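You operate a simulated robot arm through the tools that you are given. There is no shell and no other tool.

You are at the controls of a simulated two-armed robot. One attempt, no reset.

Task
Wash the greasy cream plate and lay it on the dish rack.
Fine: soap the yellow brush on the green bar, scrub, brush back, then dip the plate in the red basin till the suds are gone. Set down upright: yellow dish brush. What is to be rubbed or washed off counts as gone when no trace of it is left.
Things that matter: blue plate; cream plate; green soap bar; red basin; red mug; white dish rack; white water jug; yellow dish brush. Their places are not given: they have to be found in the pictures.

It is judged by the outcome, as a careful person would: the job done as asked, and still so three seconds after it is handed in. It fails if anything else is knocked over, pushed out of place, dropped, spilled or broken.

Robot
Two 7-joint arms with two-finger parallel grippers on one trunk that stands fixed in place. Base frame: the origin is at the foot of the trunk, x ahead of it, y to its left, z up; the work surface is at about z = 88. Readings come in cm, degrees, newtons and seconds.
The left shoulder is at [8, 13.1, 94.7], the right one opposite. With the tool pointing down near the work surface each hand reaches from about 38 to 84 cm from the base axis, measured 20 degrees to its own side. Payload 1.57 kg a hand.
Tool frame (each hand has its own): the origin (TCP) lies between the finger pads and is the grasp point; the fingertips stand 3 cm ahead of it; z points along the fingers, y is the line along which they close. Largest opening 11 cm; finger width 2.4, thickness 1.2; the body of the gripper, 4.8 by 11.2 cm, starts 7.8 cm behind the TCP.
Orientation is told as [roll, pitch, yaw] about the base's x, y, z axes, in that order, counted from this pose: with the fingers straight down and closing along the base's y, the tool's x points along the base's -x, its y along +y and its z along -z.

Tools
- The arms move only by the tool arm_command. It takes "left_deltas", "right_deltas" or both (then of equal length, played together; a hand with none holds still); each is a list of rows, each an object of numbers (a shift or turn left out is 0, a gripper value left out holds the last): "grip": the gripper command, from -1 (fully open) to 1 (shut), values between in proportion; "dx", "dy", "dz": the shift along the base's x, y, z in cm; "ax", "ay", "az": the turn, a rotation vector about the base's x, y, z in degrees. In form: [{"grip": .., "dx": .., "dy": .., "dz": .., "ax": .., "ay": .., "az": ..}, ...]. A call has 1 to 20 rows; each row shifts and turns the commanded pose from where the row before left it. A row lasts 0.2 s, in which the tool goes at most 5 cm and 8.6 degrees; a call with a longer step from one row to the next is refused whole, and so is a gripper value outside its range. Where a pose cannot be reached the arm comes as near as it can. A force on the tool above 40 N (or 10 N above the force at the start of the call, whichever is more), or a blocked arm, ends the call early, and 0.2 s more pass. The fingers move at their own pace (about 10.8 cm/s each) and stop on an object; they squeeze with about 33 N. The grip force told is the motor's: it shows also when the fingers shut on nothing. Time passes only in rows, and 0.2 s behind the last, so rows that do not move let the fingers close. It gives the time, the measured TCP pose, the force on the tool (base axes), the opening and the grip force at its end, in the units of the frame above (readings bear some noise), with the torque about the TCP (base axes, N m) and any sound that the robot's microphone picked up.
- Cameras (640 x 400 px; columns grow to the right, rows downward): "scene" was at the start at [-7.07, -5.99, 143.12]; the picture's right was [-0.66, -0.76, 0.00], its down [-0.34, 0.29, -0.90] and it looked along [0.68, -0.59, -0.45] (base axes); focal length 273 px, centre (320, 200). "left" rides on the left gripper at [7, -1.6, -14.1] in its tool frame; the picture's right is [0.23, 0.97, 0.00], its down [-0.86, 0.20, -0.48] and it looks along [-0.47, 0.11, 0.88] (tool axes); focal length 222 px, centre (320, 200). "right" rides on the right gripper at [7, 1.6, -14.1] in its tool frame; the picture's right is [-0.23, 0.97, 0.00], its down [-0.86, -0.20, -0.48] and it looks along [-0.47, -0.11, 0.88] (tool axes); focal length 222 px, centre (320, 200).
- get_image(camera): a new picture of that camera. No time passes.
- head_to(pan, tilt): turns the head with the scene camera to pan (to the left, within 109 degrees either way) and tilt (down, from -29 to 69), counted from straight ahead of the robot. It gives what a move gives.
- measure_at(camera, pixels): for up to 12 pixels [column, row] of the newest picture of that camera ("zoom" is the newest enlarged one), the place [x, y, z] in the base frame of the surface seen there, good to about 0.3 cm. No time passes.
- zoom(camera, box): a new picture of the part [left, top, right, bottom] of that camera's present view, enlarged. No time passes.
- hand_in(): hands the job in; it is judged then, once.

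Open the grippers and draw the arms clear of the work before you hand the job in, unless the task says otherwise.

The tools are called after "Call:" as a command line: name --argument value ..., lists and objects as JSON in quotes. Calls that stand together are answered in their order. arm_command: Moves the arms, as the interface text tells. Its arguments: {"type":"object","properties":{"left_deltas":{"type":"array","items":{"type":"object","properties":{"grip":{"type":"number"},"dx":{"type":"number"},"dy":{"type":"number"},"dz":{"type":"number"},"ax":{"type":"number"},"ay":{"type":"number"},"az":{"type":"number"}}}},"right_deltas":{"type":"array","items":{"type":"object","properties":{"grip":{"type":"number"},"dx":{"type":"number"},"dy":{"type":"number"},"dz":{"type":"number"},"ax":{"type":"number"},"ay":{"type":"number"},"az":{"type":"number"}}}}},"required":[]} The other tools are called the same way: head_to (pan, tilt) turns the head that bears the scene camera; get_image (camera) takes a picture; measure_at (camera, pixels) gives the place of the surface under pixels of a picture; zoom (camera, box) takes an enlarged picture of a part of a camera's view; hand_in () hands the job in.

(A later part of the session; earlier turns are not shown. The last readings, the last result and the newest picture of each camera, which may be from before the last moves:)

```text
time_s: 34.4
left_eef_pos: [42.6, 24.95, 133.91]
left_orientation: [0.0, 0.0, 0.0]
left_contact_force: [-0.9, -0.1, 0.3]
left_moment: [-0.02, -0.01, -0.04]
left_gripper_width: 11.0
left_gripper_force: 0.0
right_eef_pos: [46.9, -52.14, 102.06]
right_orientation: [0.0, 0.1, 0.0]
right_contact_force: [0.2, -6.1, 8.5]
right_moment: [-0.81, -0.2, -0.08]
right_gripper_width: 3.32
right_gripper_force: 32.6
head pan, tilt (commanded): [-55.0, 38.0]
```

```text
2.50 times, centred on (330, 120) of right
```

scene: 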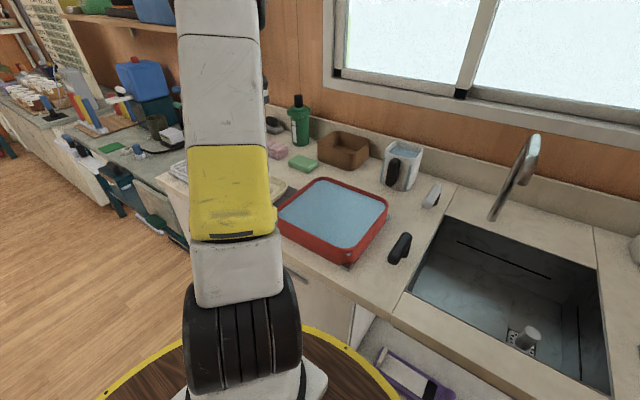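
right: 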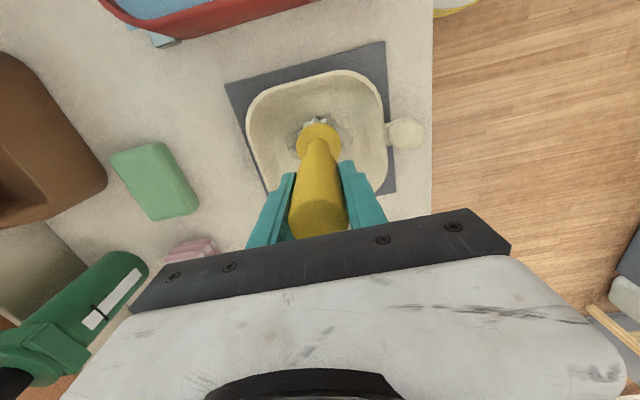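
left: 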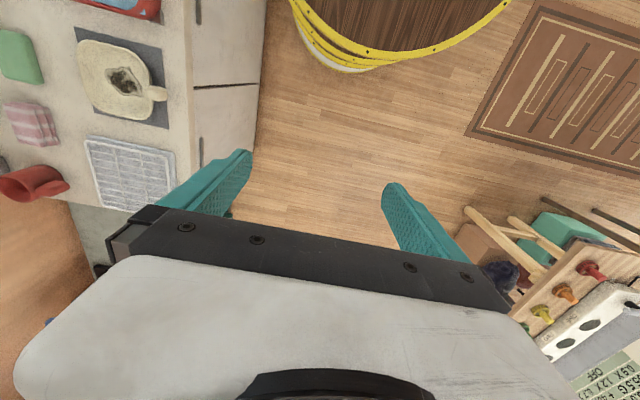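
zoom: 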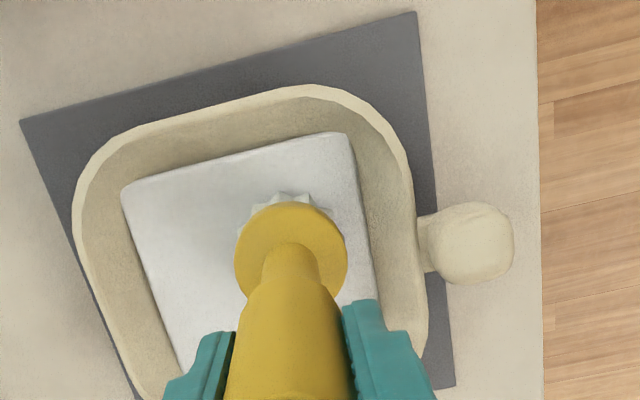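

A white suds layer now covers the plate floor. I scrub some more over the whole stain area to make sure no grease stays under it.

Call:
arm_command --right_deltas '[{"dx": 0.7, "dy": 0.3}, {"dx": 0.7}, {"dy": -0.8}, {"dy": -0.8}, {"dy": -0.8}, {"dy": -0.8}, {"dy": -0.8}, {"dy": -0.8}, {"dx": -0.8}, {"dx": -0.8}, {"dy": 0.8}, {"dy": 0.8}, {"dy": 0.8}, {"dy": 0.8}, {"dy": 0.8}, {"dx": -0.7}, {"dx": -0.7, "dy": -0.5}, {"dy": -0.8}, {"dy": -0.8}, {"dx": 0.7, "dy": -0.8}]'

Call:
arm_command --right_deltas '[{"dz": 1}, {"dz": 2}, {"dz": 2.5}, {"dz": 2.5}, {"dz": 2}]'

Call:
get_image --camera "right"

Call:
zoom --camera "right" --box '[220, 40, 440, 200]'

```text
time_s: 38.6
left_eef_pos: [42.67, 24.91, 134.08]
left_orientation: [0.0, 0.0, 0.0]
left_contact_force: [0.5, -0.6, -0.6]
left_moment: [-0.01, 0.01, -0.03]
left_gripper_width: 11.01
left_gripper_force: 0.1
right_eef_pos: [45.85, -55.63, 102.05]
right_orientation: [-0.1, 0.0, 0.1]
right_contact_force: [0.0, -0.5, 0.4]
right_moment: [-0.01, 0.0, -0.03]
right_gripper_width: 3.29
right_gripper_force: 33.5
head pan, tilt (commanded): [-55.0, 38.0]
```

```text
time_s: 39.8
left_eef_pos: [42.65, 24.95, 134.08]
left_orientation: [0.0, 0.0, 0.0]
left_contact_force: [-0.4, -0.4, -0.1]
left_moment: [0.0, 0.01, 0.03]
left_gripper_width: 11.0
left_gripper_force: 0.0
right_eef_pos: [46.1, -55.37, 111.86]
right_orientation: [0.1, 0.1, 0.0]
right_contact_force: [-0.8, 0.1, -0.6]
right_moment: [0.02, 0.01, -0.02]
right_gripper_width: 3.31
right_gripper_force: 32.7
head pan, tilt (commanded): [-55.0, 38.0]
```

```text
taken
```

right: 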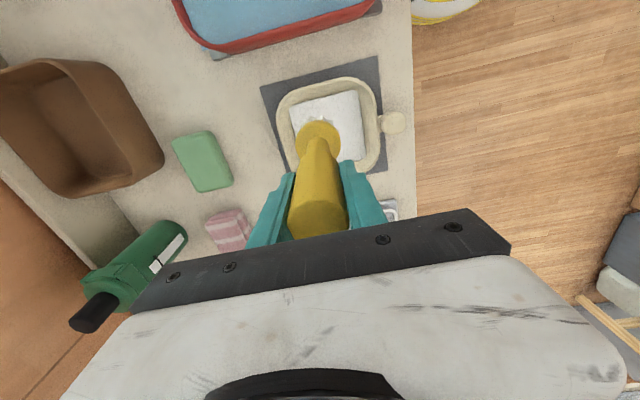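

```text
2.50 times, centred on (330, 120) of right
```

zoom: 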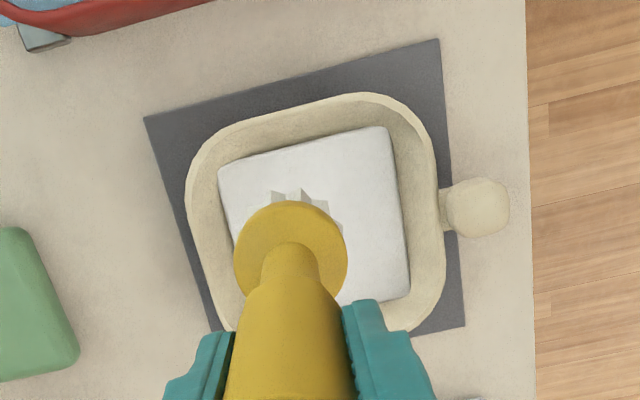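

The suds look clean white with no stain showing. I carry the brush back toward its old place at (33.1,-77.1), staying high, then look at the plate unobstructed.

Call:
arm_command --right_deltas '[{"dx": -1.3, "dy": -2.2}, {"dx": -1.3, "dy": -2.2}, {"dx": -1.3, "dy": -2.2}, {"dx": -1.3, "dy": -2.2}, {"dx": -1.3, "dy": -2.2}, {"dx": -1.3, "dy": -2.2}, {"dx": -1.3, "dy": -2.2}, {"dx": -1.3, "dy": -2.2}, {"dx": -1.3, "dy": -2.1}, {"dx": -1.3, "dy": -2}, {}]'

Call:
get_image --camera "right"

Call:
zoom --camera "right" --box '[380, 60, 580, 200]'

Call:
get_image --camera "scene"

```text
time_s: 42.2
left_eef_pos: [42.72, 24.88, 134.06]
left_orientation: [0.0, 0.1, 0.0]
left_contact_force: [0.7, -0.1, 0.3]
left_moment: [-0.02, -0.02, 0.0]
left_gripper_width: 11.0
left_gripper_force: 0.1
right_eef_pos: [32.94, -77.17, 112.11]
right_orientation: [0.1, 0.0, 0.0]
right_contact_force: [-0.6, -0.4, -0.6]
right_moment: [0.0, -0.01, -0.01]
right_gripper_width: 3.3
right_gripper_force: 32.7
head pan, tilt (commanded): [-55.0, 38.0]
```

```text
taken
```

right: 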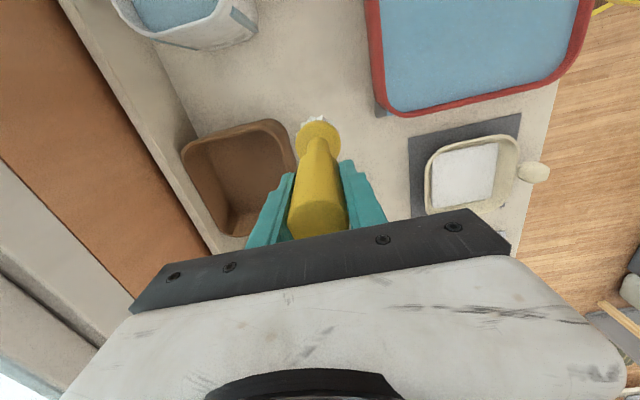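

```text
2.86 times, centred on (480, 130) of right
```

zoom: 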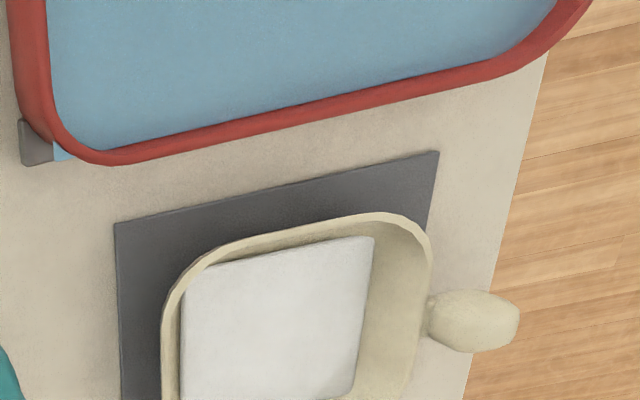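

```text
taken
```

scene: 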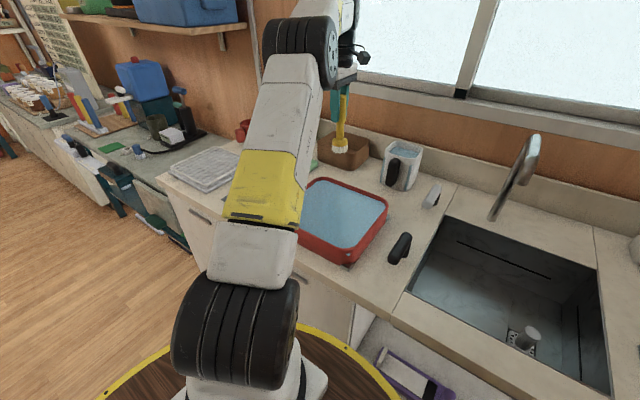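

The suds are clean. Now the brush goes back down: I lower 10 cm to just above the counter, then check its tilt with a zoom.

Call:
arm_command --right_deltas '[{"dz": -2.5, "dx": 0.15}, {"dz": -2.5}, {"dz": -2.5}, {"dz": -1.5}, {"dz": -1}]'

Call:
zoom --camera "scene" --box '[310, 110, 374, 190]'

Call:
zoom --camera "right" --box '[240, 80, 400, 240]'

```text
time_s: 43.4
left_eef_pos: [42.69, 24.8, 134.0]
left_orientation: [0.0, -0.1, -0.1]
left_contact_force: [0.0, -0.3, -0.1]
left_moment: [0.0, 0.02, 0.01]
left_gripper_width: 10.99
left_gripper_force: 0.2
right_eef_pos: [33.07, -77.26, 101.99]
right_orientation: [0.1, 0.1, 0.0]
right_contact_force: [0.4, -0.5, -1.4]
right_moment: [0.01, 0.0, 0.01]
right_gripper_width: 3.29
right_gripper_force: 33.1
head pan, tilt (commanded): [-55.0, 38.0]
```

```text
5.00 times, centred on (342, 150) of scene
```

zoom: 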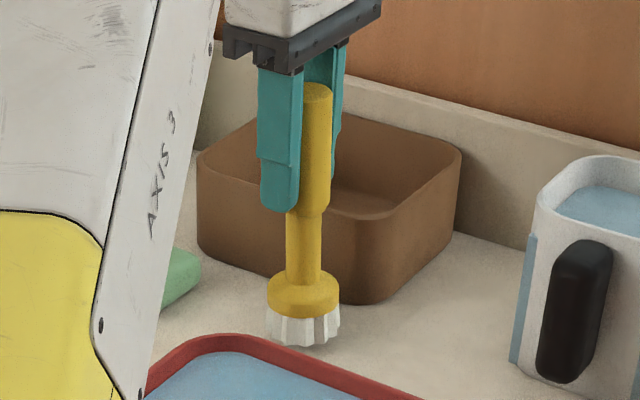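

```text
2.50 times, centred on (320, 160) of right
```

zoom: 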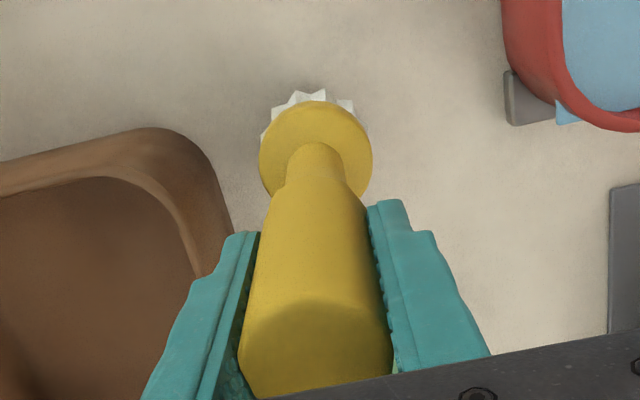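

The brush looks vertical in the grip. I lower the remaining 0.5–0.7 cm in small steps to contact.

Call:
arm_command --right_deltas '[{"dz": -0.3}, {"dz": -0.2}, {"dz": -0.1}]'

```text
time_s: 44.2
left_eef_pos: [42.71, 24.87, 134.02]
left_orientation: [0.0, 0.0, -0.1]
left_contact_force: [-0.1, -0.2, 1.0]
left_moment: [0.01, -0.01, -0.01]
left_gripper_width: 11.01
left_gripper_force: 0.1
right_eef_pos: [33.06, -77.46, 101.45]
right_orientation: [0.0, 0.1, 0.0]
right_contact_force: [0.7, -0.9, -0.4]
right_moment: [0.02, 0.01, -0.01]
right_gripper_width: 3.3
right_gripper_force: 32.7
head pan, tilt (commanded): [-55.0, 38.0]
```

No contact yet at z 101.45; I lower in 0.1 cm steps.

Call:
arm_command --right_deltas '[{"dz": -0.1}, {"dz": -0.1}]'

```text
time_s: 44.8
left_eef_pos: [42.68, 24.91, 133.97]
left_orientation: [0.0, 0.0, -0.1]
left_contact_force: [0.7, -0.1, 0.2]
left_moment: [0.0, 0.01, 0.01]
left_gripper_width: 11.01
left_gripper_force: 0.1
right_eef_pos: [33.05, -77.24, 101.17]
right_orientation: [0.0, 0.0, 0.0]
right_contact_force: [-0.1, -0.5, -1.5]
right_moment: [-0.01, 0.0, 0.0]
right_gripper_width: 3.3
right_gripper_force: 33.2
head pan, tilt (commanded): [-55.0, 38.0]
```

Still free at 101.17; the brush must have eased up a little in the grip. I go on lowering in 0.08 cm steps.

Call:
arm_command --right_deltas '[{"dz": -0.08}, {"dz": -0.08}]'

```text
time_s: 45.4
left_eef_pos: [42.68, 24.89, 134.12]
left_orientation: [0.0, 0.0, 0.0]
left_contact_force: [0.4, -0.3, 0.0]
left_moment: [-0.02, 0.05, 0.0]
left_gripper_width: 10.99
left_gripper_force: 0.0
right_eef_pos: [33.09, -77.21, 101.03]
right_orientation: [0.0, 0.0, 0.0]
right_contact_force: [0.1, 0.7, 1.0]
right_moment: [0.09, 0.0, 0.01]
right_gripper_width: 3.34
right_gripper_force: 32.8
head pan, tilt (commanded): [-55.0, 38.0]
```

Light contact shows (1 N, small torque). I lower a touch more, then open slowly so the brush stays upright.

Call:
arm_command --right_deltas '[{"dz": -0.06}, {"grip": 0.3}, {"grip": 0.2}, {"grip": 0.0}, {"grip": -0.3}, {"grip": -0.6}, {"grip": -1}, {"grip": -1}]'

Call:
get_image --camera "right"

Call:
zoom --camera "scene" --box '[310, 110, 374, 190]'

```text
time_s: 47.2
left_eef_pos: [42.68, 25.0, 134.06]
left_orientation: [0.0, 0.0, 0.0]
left_contact_force: [-0.2, -0.1, -0.2]
left_moment: [0.0, 0.01, -0.01]
left_gripper_width: 10.99
left_gripper_force: 0.0
right_eef_pos: [33.21, -77.39, 100.93]
right_orientation: [0.1, 0.0, 0.0]
right_contact_force: [-0.3, -0.2, 0.1]
right_moment: [0.0, -0.02, -0.02]
right_gripper_width: 10.99
right_gripper_force: 0.1
head pan, tilt (commanded): [-55.0, 38.0]
```

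```text
taken
```

right: 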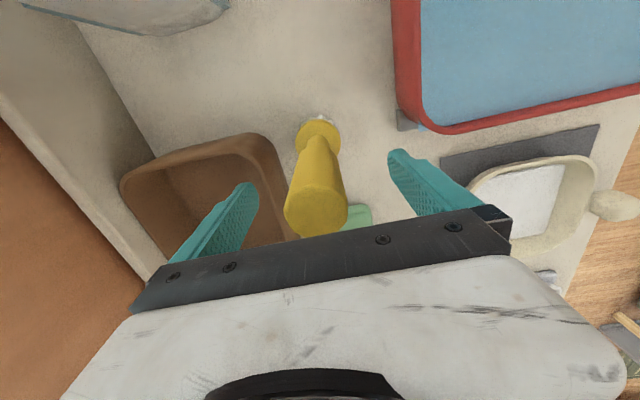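

```text
5.00 times, centred on (342, 150) of scene
```

zoom: 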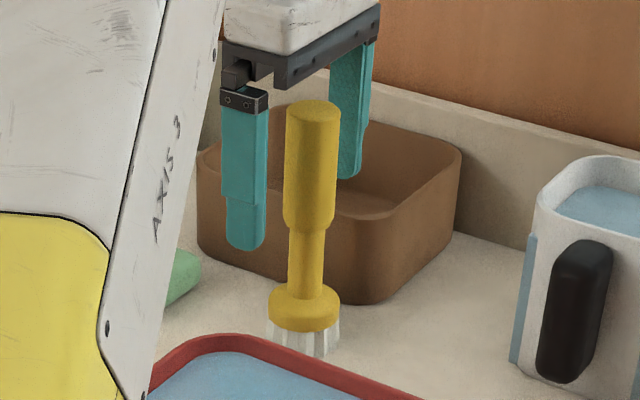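

The brush stands upright by itself. I draw the hand straight up clear of it.

Call:
arm_command --right_deltas '[{"dz": 2}, {"dz": 3}, {"dz": 3}, {"dz": 4}, {"dz": 4}, {"dz": 2}]'

Call:
get_image --camera "right"

Call:
zoom --camera "right" --box '[390, 90, 550, 210]'

```text
time_s: 48.6
left_eef_pos: [42.65, 24.96, 134.08]
left_orientation: [0.0, 0.0, 0.0]
left_contact_force: [0.6, 0.0, -0.3]
left_moment: [0.01, 0.0, 0.01]
left_gripper_width: 10.99
left_gripper_force: 0.0
right_eef_pos: [32.7, -76.88, 118.57]
right_orientation: [0.1, 0.1, 0.1]
right_contact_force: [0.3, -0.8, 0.4]
right_moment: [0.01, 0.03, -0.02]
right_gripper_width: 11.0
right_gripper_force: 0.0
right hand out of reach, approached as far as the arm can: row 6
head pan, tilt (commanded): [-55.0, 38.0]
```

```text
taken
```

right: 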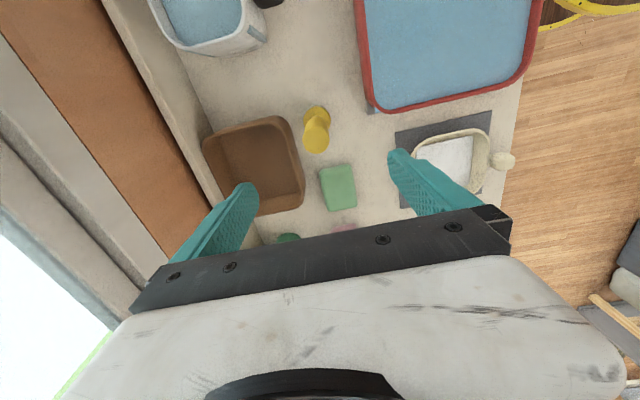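

```text
3.33 times, centred on (470, 150) of right
```

zoom: 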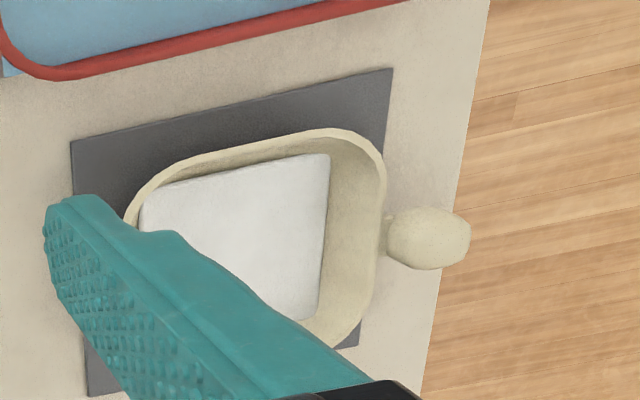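

The brush still stands. Next I move the hand nearer the plate's lug to measure its shape for the grasp.

Call:
arm_command --right_deltas '[{"dx": 0.7, "dy": 3.5}, {"dx": 0.7, "dy": 3.5}, {"dx": 0.7, "dy": 3.5}, {"dx": 0.7, "dy": 3.5}, {"dx": 0.7, "dy": 3.5}, {"dx": 0.7, "dy": 3.5}, {"dx": 0.7, "dy": 3.5}, {"dx": 0.6, "dy": 3.5}, {"dx": 0.6, "dy": 3.5}, {"dz": -2}]'

Call:
get_image --camera "right"

Call:
get_image --camera "scene"

```text
time_s: 50.8
left_eef_pos: [42.71, 24.89, 133.91]
left_orientation: [0.0, -0.1, 0.0]
left_contact_force: [-0.3, 0.0, 0.9]
left_moment: [0.01, 0.0, 0.0]
left_gripper_width: 10.98
left_gripper_force: 0.1
right_eef_pos: [38.56, -44.91, 116.59]
right_orientation: [-0.1, -0.1, 0.0]
right_contact_force: [-0.5, 0.1, 0.5]
right_moment: [-0.01, 0.0, 0.0]
right_gripper_width: 11.01
right_gripper_force: 0.0
head pan, tilt (commanded): [-55.0, 38.0]
```

```text
taken
```

right: 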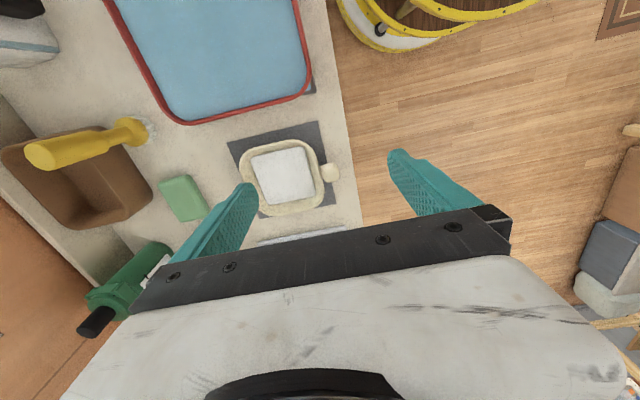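

```text
taken
```

scene: 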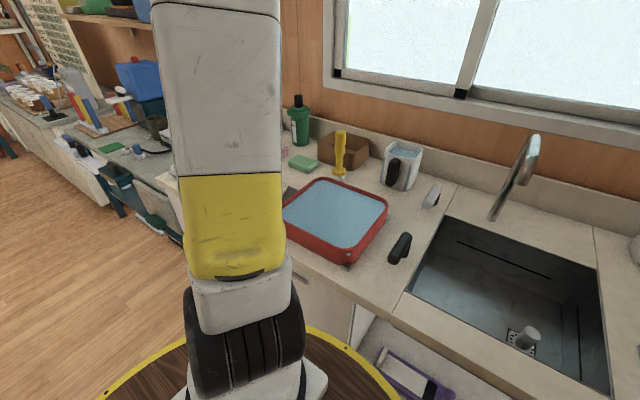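

I zoom on the plate and lug at (330,172) and measure the lug's extents.

Call:
zoom --camera "right" --box '[220, 110, 380, 230]'

Call:
measure_at --camera "right" --pixels '[[331, 172], [323, 168], [325, 180], [338, 170], [331, 165], [331, 180], [318, 175], [340, 175], [316, 150], [324, 195], [248, 155], [268, 214]]'

```text
3.33 times, centred on (300, 170) of right
```

zoom: 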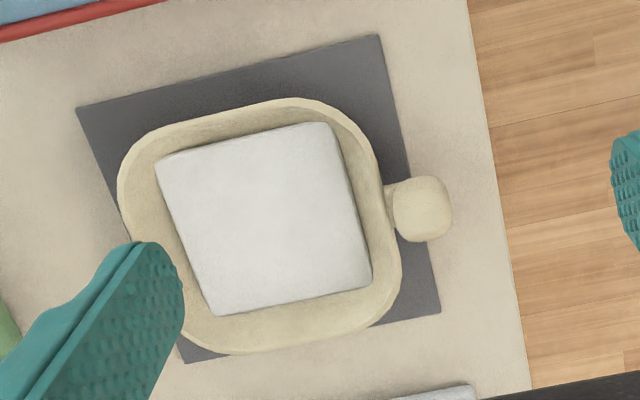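

```text
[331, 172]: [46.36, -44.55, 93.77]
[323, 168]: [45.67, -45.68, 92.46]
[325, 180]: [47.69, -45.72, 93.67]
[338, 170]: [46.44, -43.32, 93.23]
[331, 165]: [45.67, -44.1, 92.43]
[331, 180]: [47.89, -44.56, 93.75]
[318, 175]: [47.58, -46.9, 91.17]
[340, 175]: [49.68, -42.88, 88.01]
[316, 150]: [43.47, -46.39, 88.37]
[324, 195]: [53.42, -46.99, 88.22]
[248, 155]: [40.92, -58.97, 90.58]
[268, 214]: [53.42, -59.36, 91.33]
```

The lug is a rounded block about 3 cm square, top at z 93.75, centred near (47.0,-44.6). I now measure the basin's rim and water extents for the dip from this view.

Call:
zoom --camera "right" --box '[90, 0, 330, 150]'

Call:
measure_at --camera "right" --pixels '[[140, 50], [145, 50], [250, 108], [250, 105], [309, 60], [304, 60], [190, 121], [305, 92], [220, 60], [120, 15], [300, 5], [313, 85]]'

Call:
measure_at --camera "scene" --pixels '[[322, 180], [384, 206], [349, 258], [290, 220], [355, 192], [370, 232], [318, 243], [300, 200], [340, 215], [324, 183], [383, 209], [349, 250]]'

```text
2.67 times, centred on (210, 75) of right
```

zoom: 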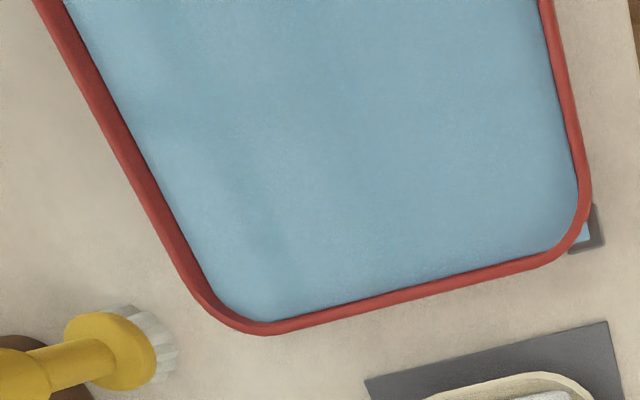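

```text
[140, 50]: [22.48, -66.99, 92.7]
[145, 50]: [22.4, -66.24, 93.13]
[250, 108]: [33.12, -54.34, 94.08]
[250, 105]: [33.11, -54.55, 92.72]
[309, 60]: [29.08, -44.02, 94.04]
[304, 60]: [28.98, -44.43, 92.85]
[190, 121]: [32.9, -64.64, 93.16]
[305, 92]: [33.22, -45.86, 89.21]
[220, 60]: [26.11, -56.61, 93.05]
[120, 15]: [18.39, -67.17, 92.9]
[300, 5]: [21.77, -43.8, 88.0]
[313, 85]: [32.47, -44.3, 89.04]
```

```text
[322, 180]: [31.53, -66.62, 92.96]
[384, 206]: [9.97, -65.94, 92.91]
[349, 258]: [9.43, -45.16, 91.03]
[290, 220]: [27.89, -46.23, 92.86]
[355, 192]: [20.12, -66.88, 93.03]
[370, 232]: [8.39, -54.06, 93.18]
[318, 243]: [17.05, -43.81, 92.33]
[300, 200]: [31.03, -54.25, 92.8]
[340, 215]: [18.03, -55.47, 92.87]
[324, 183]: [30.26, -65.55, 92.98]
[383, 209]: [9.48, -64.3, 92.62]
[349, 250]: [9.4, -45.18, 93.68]
```

The basin's inside spans about x 8.3–33, y -67 to -44.2, roomy enough for the plate. I measure the suds' corners and mat corners for the plate's rotation, and the rack.

Call:
measure_at --camera "right" --pixels '[[251, 158], [302, 147], [315, 193], [269, 204], [283, 175], [318, 123], [335, 203], [262, 218], [229, 143], [258, 242], [300, 237], [330, 232]]'

Call:
head_to --pan -30 --tilt 45

Call:
get_image --camera "scene"

Call:
get_image --camera "left"

```text
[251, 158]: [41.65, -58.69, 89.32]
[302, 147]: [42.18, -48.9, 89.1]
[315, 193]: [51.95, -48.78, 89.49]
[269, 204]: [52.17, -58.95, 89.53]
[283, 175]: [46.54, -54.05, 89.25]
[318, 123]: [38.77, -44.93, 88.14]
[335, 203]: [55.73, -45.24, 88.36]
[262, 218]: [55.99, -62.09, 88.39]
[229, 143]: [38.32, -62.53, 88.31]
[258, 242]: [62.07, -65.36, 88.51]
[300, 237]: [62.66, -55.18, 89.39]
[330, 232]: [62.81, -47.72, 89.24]
```

```text
time_s: 51.6
left_eef_pos: [42.74, 24.93, 133.97]
left_orientation: [0.0, -0.1, 0.0]
left_contact_force: [-0.1, -0.1, 0.0]
left_moment: [0.02, -0.02, -0.03]
left_gripper_width: 11.0
left_gripper_force: 0.0
right_eef_pos: [38.74, -44.65, 116.67]
right_orientation: [0.1, 0.0, 0.0]
right_contact_force: [-0.2, 0.5, -0.2]
right_moment: [0.01, 0.02, -0.02]
right_gripper_width: 11.03
right_gripper_force: 0.1
head pan, tilt (commanded): [-30.0, 45.0]
```

```text
taken
```

scene: 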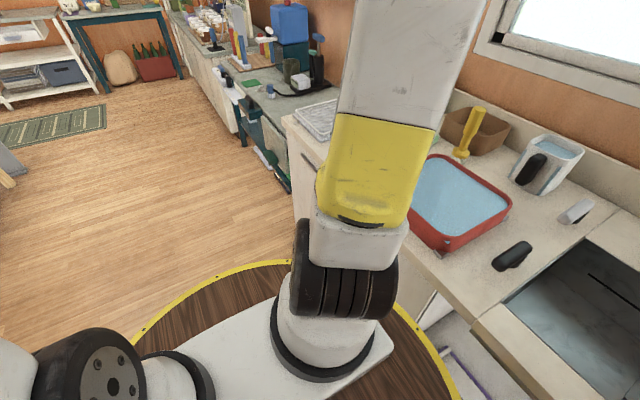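

```text
taken
```

left: 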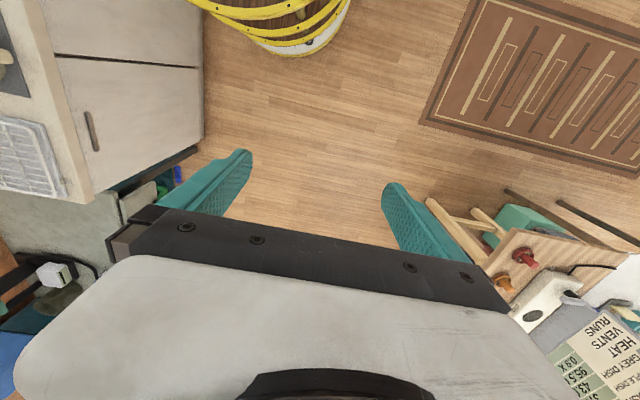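

The plate is aligned with the base axes: centre (47.0,-53.8), lug straight toward +y. I move the right hand forward to see the rack in full.

Call:
arm_command --right_deltas '[{"dx": 3, "dz": 1}, {"dx": 3, "dz": 1}, {"dx": 3, "dz": 1}, {"dx": 3, "dz": 1}, {"dx": 3, "dz": 1}, {"dx": 2}]'

Call:
get_image --camera "right"

Call:
get_image --camera "scene"

```text
time_s: 53.0
left_eef_pos: [42.6, 24.94, 134.18]
left_orientation: [0.1, 0.0, 0.0]
left_contact_force: [0.0, 0.2, -0.2]
left_moment: [0.03, -0.02, 0.0]
left_gripper_width: 11.01
left_gripper_force: 0.0
right_eef_pos: [55.66, -44.97, 121.67]
right_orientation: [0.2, -0.1, 0.1]
right_contact_force: [-1.1, 0.5, 0.2]
right_moment: [-0.01, -0.03, 0.01]
right_gripper_width: 11.01
right_gripper_force: 0.1
head pan, tilt (commanded): [-30.0, 45.0]
```

```text
taken
```

right: 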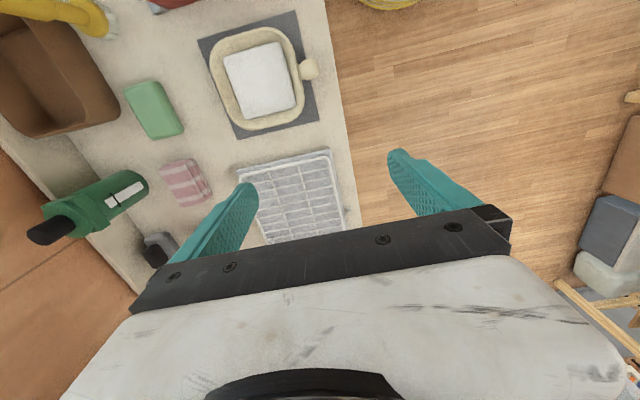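

```text
taken
```

scene: 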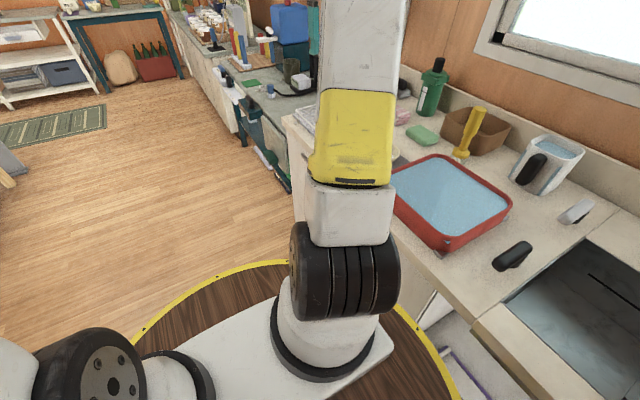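

The rack shows at (238–347,150–243) in the right picture. I zoom and measure its outline and heights.

Call:
zoom --camera "right" --box '[210, 130, 370, 250]'

Call:
measure_at --camera "right" --pixels '[[241, 167], [329, 153], [344, 226], [268, 242], [290, 195], [295, 160], [337, 190], [300, 235], [258, 210], [285, 180], [310, 205], [325, 170]]'

```text
3.33 times, centred on (290, 190) of right
```

zoom: 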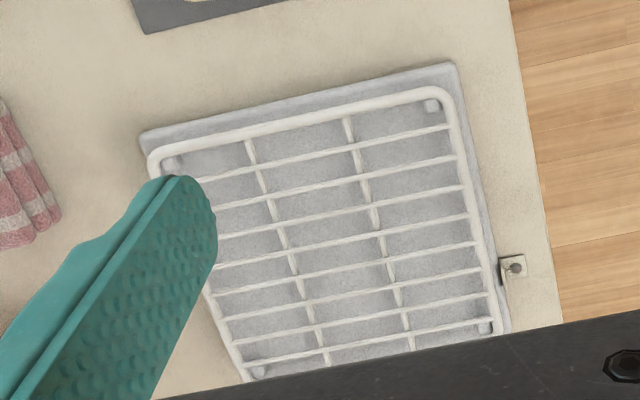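

```text
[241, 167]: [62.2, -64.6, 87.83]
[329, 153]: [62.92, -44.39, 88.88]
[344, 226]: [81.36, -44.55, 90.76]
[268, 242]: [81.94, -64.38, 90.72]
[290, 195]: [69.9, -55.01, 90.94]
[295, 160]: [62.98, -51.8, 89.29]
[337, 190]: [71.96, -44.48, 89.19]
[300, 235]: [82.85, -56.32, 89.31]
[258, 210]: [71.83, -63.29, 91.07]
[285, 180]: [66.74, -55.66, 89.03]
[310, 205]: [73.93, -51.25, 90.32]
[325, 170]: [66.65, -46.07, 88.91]
```

The rack's wire grid lies at z≈91, spanning x 63.5–82, y -64 to -44.5. I go to above the lug at (46.95,-44.5) with the fingers partly closed to about 5.5 cm.

Call:
arm_command --right_deltas '[{"grip": 0, "dx": -2.2, "dy": 0.1, "dz": -3}, {"dx": -2.2, "dy": 0.1, "dz": -3}, {"dx": -2.2, "dy": 0.1, "dz": -3}, {"dx": -2.1, "dy": 0.15, "dz": -3}, {"dz": -3}, {"dz": -2.5}, {}]'

Call:
get_image --camera "right"

Call:
zoom --camera "right" --box '[240, 90, 400, 210]'

```text
time_s: 54.6
left_eef_pos: [42.65, 24.85, 133.99]
left_orientation: [0.0, 0.0, 0.0]
left_contact_force: [0.0, 0.0, -0.2]
left_moment: [0.01, 0.0, -0.02]
left_gripper_width: 11.01
left_gripper_force: 0.0
right_eef_pos: [47.11, -44.19, 104.28]
right_orientation: [-0.1, 0.0, 0.0]
right_contact_force: [0.5, -0.8, -1.0]
right_moment: [0.01, -0.03, 0.05]
right_gripper_width: 5.48
right_gripper_force: 0.0
head pan, tilt (commanded): [-30.0, 45.0]
```

```text
taken
```

right: 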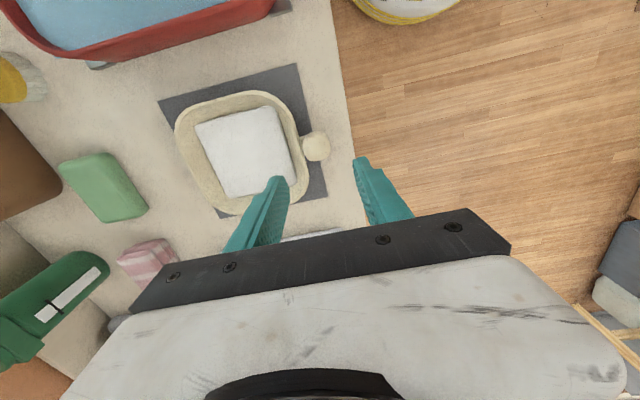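

```text
3.33 times, centred on (320, 150) of right
```

zoom: 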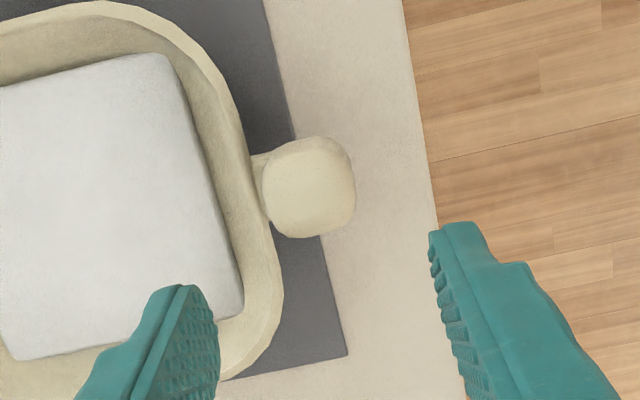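

The lug appears at zoom (310,190) while the tool axis would meet it at about (321,205); I measure its edges to centre exactly.

Call:
measure_at --camera "zoom" --pixels '[[310, 190], [280, 190], [340, 190], [310, 165], [310, 225], [270, 195], [350, 190], [262, 165], [300, 148], [345, 220], [240, 120], [276, 270]]'

```text
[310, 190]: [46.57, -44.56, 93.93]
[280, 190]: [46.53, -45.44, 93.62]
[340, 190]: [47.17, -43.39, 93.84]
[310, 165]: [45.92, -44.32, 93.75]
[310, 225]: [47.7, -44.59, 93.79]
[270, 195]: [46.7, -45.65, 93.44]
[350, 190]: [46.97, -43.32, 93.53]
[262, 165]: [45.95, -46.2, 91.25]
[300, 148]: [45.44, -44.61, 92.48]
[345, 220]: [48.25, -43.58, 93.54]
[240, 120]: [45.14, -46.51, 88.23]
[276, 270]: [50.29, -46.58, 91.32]
```

The lug spans x 45.4–48.3 and y -45.9 to -43.1. I shift by (-0.2,-0.3) and lower to TCP z≈94.8, keeping fingertips just above the rim.

Call:
arm_command --right_deltas '[{"dx": -0.2, "dy": -0.3, "dz": -2.5}, {"dz": -2.5}, {"dz": -2}, {"dz": -1.2}, {"dz": -0.8}, {"dz": -0.4}, {}]'

Call:
zoom --camera "right" --box '[220, 100, 420, 250]'

```text
time_s: 56.2
left_eef_pos: [42.66, 24.93, 134.05]
left_orientation: [0.0, 0.0, 0.0]
left_contact_force: [0.3, -0.4, -0.5]
left_moment: [-0.03, -0.01, 0.02]
left_gripper_width: 11.01
left_gripper_force: 0.0
right_eef_pos: [46.96, -44.75, 94.63]
right_orientation: [0.0, 0.0, 0.1]
right_contact_force: [-1.1, -0.6, -0.5]
right_moment: [-0.01, -0.02, 0.02]
right_gripper_width: 5.49
right_gripper_force: 0.1
head pan, tilt (commanded): [-30.0, 45.0]
```

```text
2.67 times, centred on (320, 175) of right
```

zoom: 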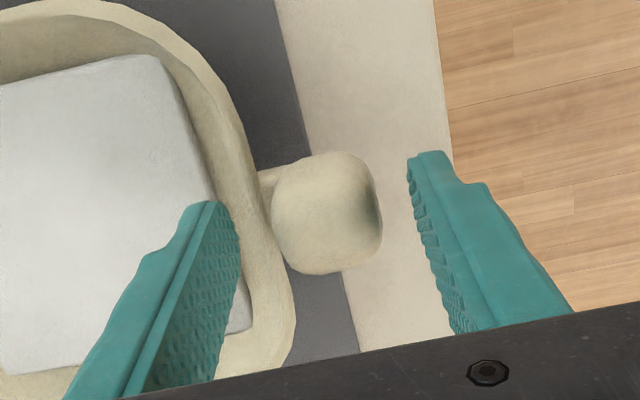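

Fingers straddle the lug with no contact. I close the gripper on it.

Call:
arm_command --right_deltas '[{"grip": 0.3}, {"grip": 0.5}, {"grip": 1}, {"grip": 1}, {"grip": 1}]'

Call:
zoom --camera "right" --box '[180, 80, 420, 250]'

```text
time_s: 57.5
left_eef_pos: [42.65, 24.95, 134.07]
left_orientation: [0.0, 0.0, 0.0]
left_contact_force: [-0.2, -0.4, -0.8]
left_moment: [0.03, -0.02, 0.0]
left_gripper_width: 11.01
left_gripper_force: 0.1
right_eef_pos: [46.92, -44.92, 94.62]
right_orientation: [0.0, 0.0, 0.0]
right_contact_force: [-0.3, 0.8, 0.0]
right_moment: [0.06, -0.01, 0.0]
right_gripper_width: 3.15
right_gripper_force: 33.0
head pan, tilt (commanded): [-30.0, 45.0]
```

```text
2.35 times, centred on (300, 165) of right
```

zoom: 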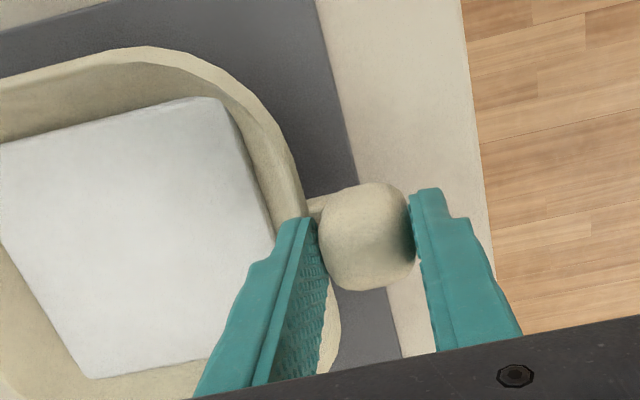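

The lug is gripped (opening 3.15 cm, 33 N). I lift 2 cm slowly and check that the plate comes up level.

Call:
arm_command --right_deltas '[{"dz": 0.5}, {"dz": 0.5}, {"dz": 0.5}, {"dz": 0.5}, {}]'

Call:
get_image --camera "right"

Call:
measure_at --camera "right" --pixels '[[290, 160], [250, 160], [220, 165], [200, 150], [180, 150], [230, 110], [270, 110], [300, 140], [240, 200], [150, 170], [260, 100], [170, 180]]'

```text
time_s: 58.6
left_eef_pos: [42.72, 24.98, 134.07]
left_orientation: [0.1, 0.0, 0.0]
left_contact_force: [0.0, -0.2, 0.6]
left_moment: [0.0, -0.04, -0.01]
left_gripper_width: 11.01
left_gripper_force: 0.0
right_eef_pos: [46.97, -44.74, 96.6]
right_orientation: [0.0, 0.1, 0.1]
right_contact_force: [-0.5, -0.1, -1.2]
right_moment: [0.14, 0.03, -0.03]
right_gripper_width: 3.12
right_gripper_force: 32.9
head pan, tilt (commanded): [-30.0, 45.0]
```

```text
taken
```

right: 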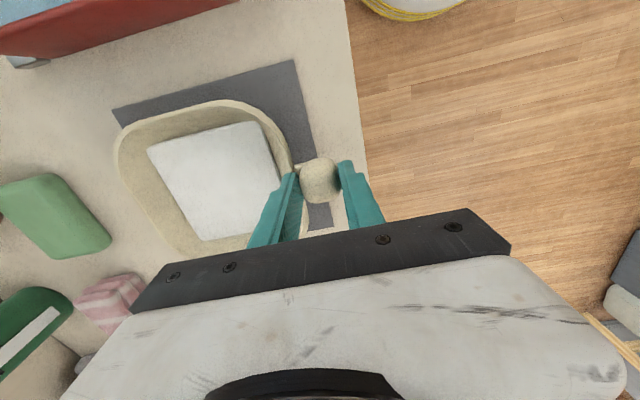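

```text
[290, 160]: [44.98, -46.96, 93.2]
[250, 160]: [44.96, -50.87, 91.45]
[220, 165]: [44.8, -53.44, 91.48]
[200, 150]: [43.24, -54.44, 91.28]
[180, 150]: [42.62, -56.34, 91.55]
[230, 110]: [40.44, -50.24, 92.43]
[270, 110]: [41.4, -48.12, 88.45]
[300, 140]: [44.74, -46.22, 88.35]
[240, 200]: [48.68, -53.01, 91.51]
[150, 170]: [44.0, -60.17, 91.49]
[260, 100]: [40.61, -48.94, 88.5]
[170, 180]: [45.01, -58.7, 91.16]
```

The plate is level (suds top at z≈91.5 everywhere) and light. I raise it to TCP z 103 and carry it over the basin to TCP (20.7,-48.8).

Call:
arm_command --right_deltas '[{"dz": 1}, {"dz": 1.5}, {"dz": 1.5}, {"dz": 1.5}, {"dz": 1}, {"dx": -1.5, "dy": -0.3}, {"dx": -2.2, "dy": -0.4}, {"dx": -2.2, "dy": -0.4}, {"dx": -2.2, "dy": -0.4}, {"dx": -2.2, "dy": -0.4}, {"dx": -2.2, "dy": -0.4}, {"dx": -2.2, "dy": -0.4}, {"dx": -2.2, "dy": -0.4}, {"dx": -2.2, "dy": -0.4}, {"dx": -2.2, "dy": -0.3}, {"dx": -2.2, "dy": -0.2}, {"dx": -1.8}, {"dx": -1}, {}]'

Call:
get_image --camera "right"

Call:
get_image --camera "scene"

```text
time_s: 62.6
left_eef_pos: [42.75, 24.83, 133.99]
left_orientation: [0.1, 0.1, 0.0]
left_contact_force: [-0.2, -0.8, -0.1]
left_moment: [-0.01, -0.01, 0.0]
left_gripper_width: 11.0
left_gripper_force: 0.0
right_eef_pos: [20.55, -48.89, 103.05]
right_orientation: [0.2, 0.1, 0.0]
right_contact_force: [-0.6, 0.7, -2.1]
right_moment: [0.14, -0.01, 0.03]
right_gripper_width: 3.15
right_gripper_force: 33.2
head pan, tilt (commanded): [-30.0, 45.0]
```

```text
taken
```

right: 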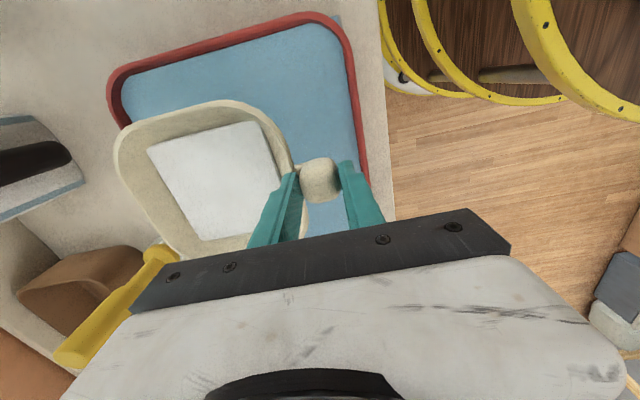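

```text
taken
```

scene: 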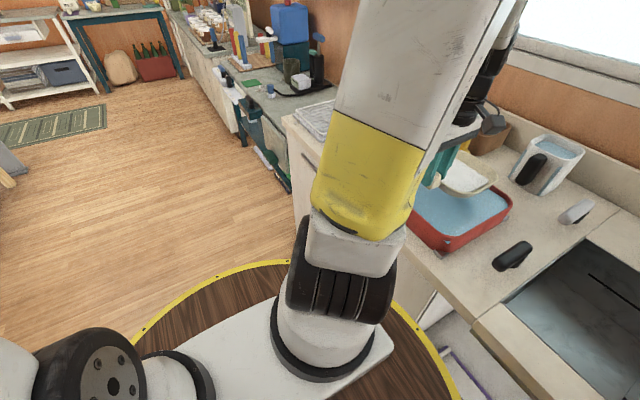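

The plate is over the basin. I verify its edges against the basin rim before lowering.

Call:
measure_at --camera "right" --pixels '[[118, 160], [215, 104], [350, 70], [362, 150], [113, 90], [220, 40], [170, 242], [290, 160], [200, 180], [320, 175], [335, 35], [120, 120]]'

Call:
zoom --camera "scene" --box '[400, 110, 560, 260]'

```text
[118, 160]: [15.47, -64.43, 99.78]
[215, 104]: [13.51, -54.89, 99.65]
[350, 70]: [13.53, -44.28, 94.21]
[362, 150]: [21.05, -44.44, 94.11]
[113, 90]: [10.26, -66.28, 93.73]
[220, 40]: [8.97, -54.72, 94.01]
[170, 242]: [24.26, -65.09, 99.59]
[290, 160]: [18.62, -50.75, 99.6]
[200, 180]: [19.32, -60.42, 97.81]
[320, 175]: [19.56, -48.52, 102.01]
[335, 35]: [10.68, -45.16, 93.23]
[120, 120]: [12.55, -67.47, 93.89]
```

```text
2.67 times, centred on (480, 185) of scene
```

zoom: 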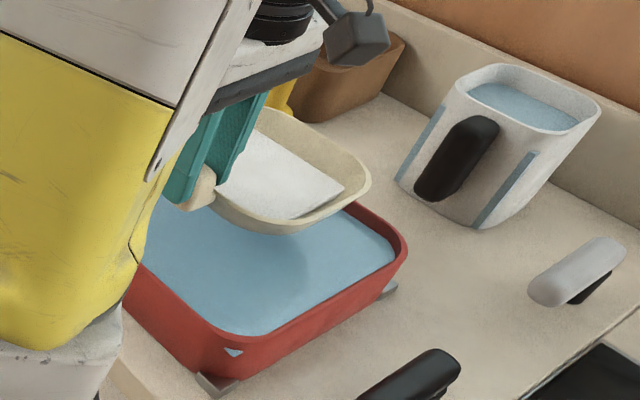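

The plate clears the basin walls by about 1.7 cm on each side. I lower slowly into the water, first to TCP z≈97.5.

Call:
arm_command --right_deltas '[{"dz": -1}, {"dz": -1}, {"dz": -1}, {"dz": -0.6}, {"dz": -0.5}, {"dz": -0.5}, {"dz": -0.5}, {"dz": -0.4}]'

Call:
get_image --camera "right"

Call:
zoom --camera "scene" --box '[400, 110, 560, 260]'

```text
time_s: 64.5
left_eef_pos: [42.66, 24.97, 134.01]
left_orientation: [0.1, 0.0, 0.0]
left_contact_force: [-0.6, -0.8, 0.3]
left_moment: [0.01, 0.01, 0.0]
left_gripper_width: 11.03
left_gripper_force: 0.0
right_eef_pos: [20.57, -48.78, 97.5]
right_orientation: [0.1, 0.0, 0.0]
right_contact_force: [0.4, -0.6, -0.5]
right_moment: [0.11, 0.01, 0.02]
right_gripper_width: 3.16
right_gripper_force: 33.7
head pan, tilt (commanded): [-30.0, 45.0]
```

```text
taken
```

right: 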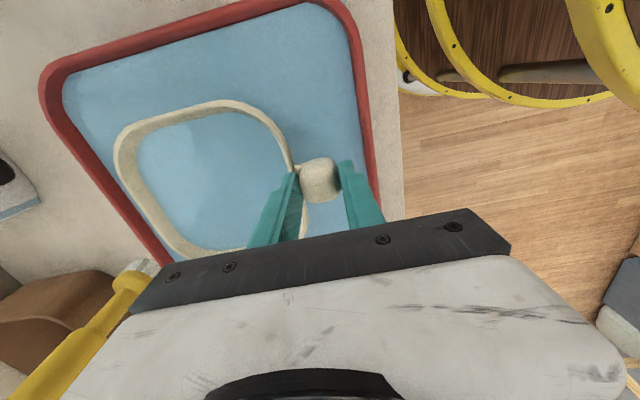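

```text
2.67 times, centred on (480, 185) of scene
```

zoom: 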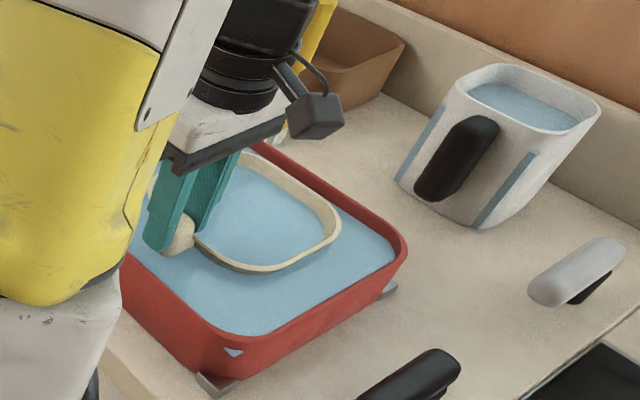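

The water level now covers the suds. I lower another 1 cm carefully and hold/swish gently.

Call:
arm_command --right_deltas '[{"dz": -0.4}, {"dz": -0.3}, {"dz": -0.3}, {}, {}]'

Call:
zoom --camera "right" --box '[40, 20, 400, 260]'

```text
time_s: 65.7
left_eef_pos: [42.67, 24.94, 134.07]
left_orientation: [0.0, 0.0, 0.0]
left_contact_force: [-0.1, 0.2, 0.2]
left_moment: [0.03, -0.02, 0.01]
left_gripper_width: 11.0
left_gripper_force: 0.1
right_eef_pos: [20.74, -48.72, 96.6]
right_orientation: [0.0, 0.0, 0.0]
right_contact_force: [-0.2, 0.4, -1.8]
right_moment: [0.13, -0.03, 0.01]
right_gripper_width: 3.16
right_gripper_force: 32.3
head pan, tilt (commanded): [-30.0, 45.0]
```

```text
1.67 times, centred on (220, 140) of right
```

zoom: 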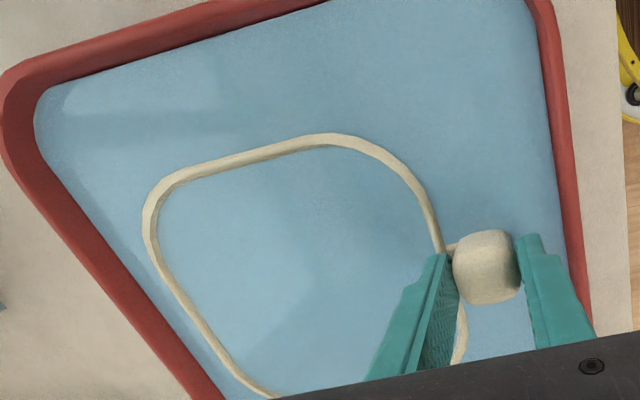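

No bottom contact yet. I lower 0.4 cm more so the rim goes just under, then swish ±0.8 cm slowly for a few seconds.

Call:
arm_command --right_deltas '[{"dz": -0.2}, {"dz": -0.2}, {"dx": 0.3}, {"dx": 0.3}, {"dx": 0.2}, {"dx": -0.3}, {"dx": -0.3}, {"dx": -0.3}, {"dx": -0.3}, {"dx": -0.3}, {"dx": 0.3}, {"dx": 0.3}, {"dx": 0.3}, {}, {}, {}, {}]'

Call:
zoom --camera "right" --box '[40, 20, 400, 260]'

```text
time_s: 69.2
left_eef_pos: [42.65, 24.93, 134.03]
left_orientation: [0.1, 0.0, 0.0]
left_contact_force: [0.4, 0.0, 0.5]
left_moment: [-0.02, 0.01, -0.01]
left_gripper_width: 11.0
left_gripper_force: 0.0
right_eef_pos: [20.92, -48.87, 96.15]
right_orientation: [0.0, 0.0, -0.1]
right_contact_force: [-0.1, 0.6, -2.4]
right_moment: [0.13, 0.0, -0.02]
right_gripper_width: 3.16
right_gripper_force: 33.5
head pan, tilt (commanded): [-30.0, 45.0]
```

```text
1.67 times, centred on (220, 140) of right
```

zoom: 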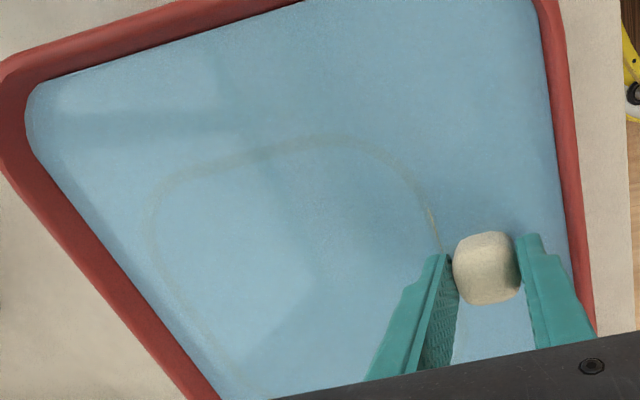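

The whole plate is under water now. I raise it slowly straight up, level, and look whether the suds and grease are gone.

Call:
arm_command --right_deltas '[{}, {}, {"dz": 0.4}, {"dz": 0.4}, {"dz": 0.5}, {"dz": 0.5}, {"dz": 0.6}, {"dz": 0.8}, {"dz": 1}, {"dz": 1}, {"dz": 1}, {"dz": 0.8}, {}]'

Call:
get_image --camera "right"

Call:
zoom --camera "right" --box '[80, 70, 340, 260]'

Call:
zoom --camera "scene" --box '[400, 110, 560, 260]'

```text
time_s: 72.0
left_eef_pos: [42.73, 24.9, 134.1]
left_orientation: [0.1, 0.0, 0.0]
left_contact_force: [0.7, -0.2, 0.1]
left_moment: [-0.01, 0.0, 0.01]
left_gripper_width: 10.98
left_gripper_force: 0.1
right_eef_pos: [20.85, -48.89, 103.21]
right_orientation: [0.0, 0.0, 0.0]
right_contact_force: [-0.8, -0.1, -1.8]
right_moment: [0.11, 0.0, -0.04]
right_gripper_width: 3.12
right_gripper_force: 33.1
head pan, tilt (commanded): [-30.0, 45.0]
```

```text
taken
```

right: 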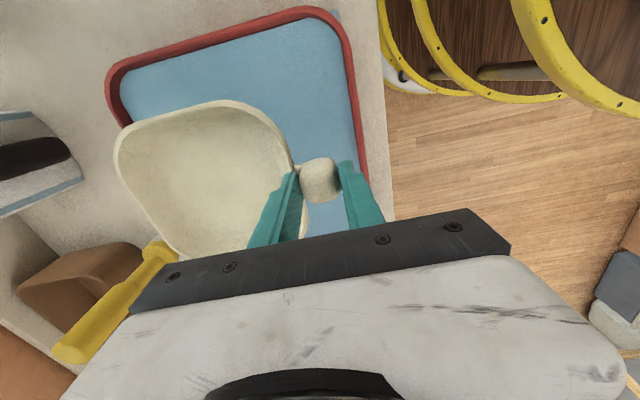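

```text
2.11 times, centred on (210, 165) of right
```

zoom: 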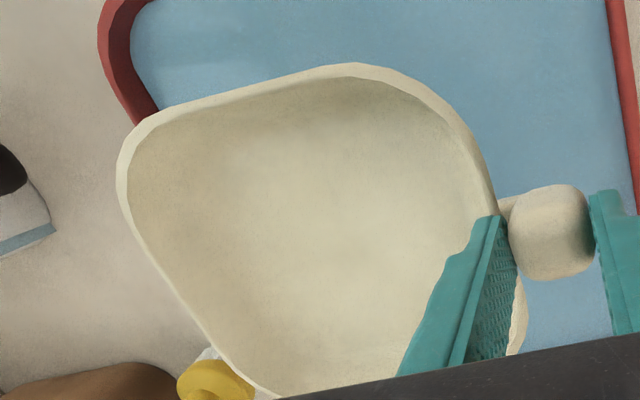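

```text
2.67 times, centred on (480, 185) of scene
```

zoom: 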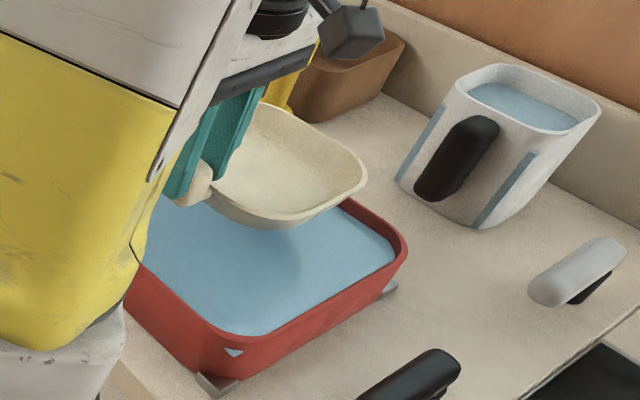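

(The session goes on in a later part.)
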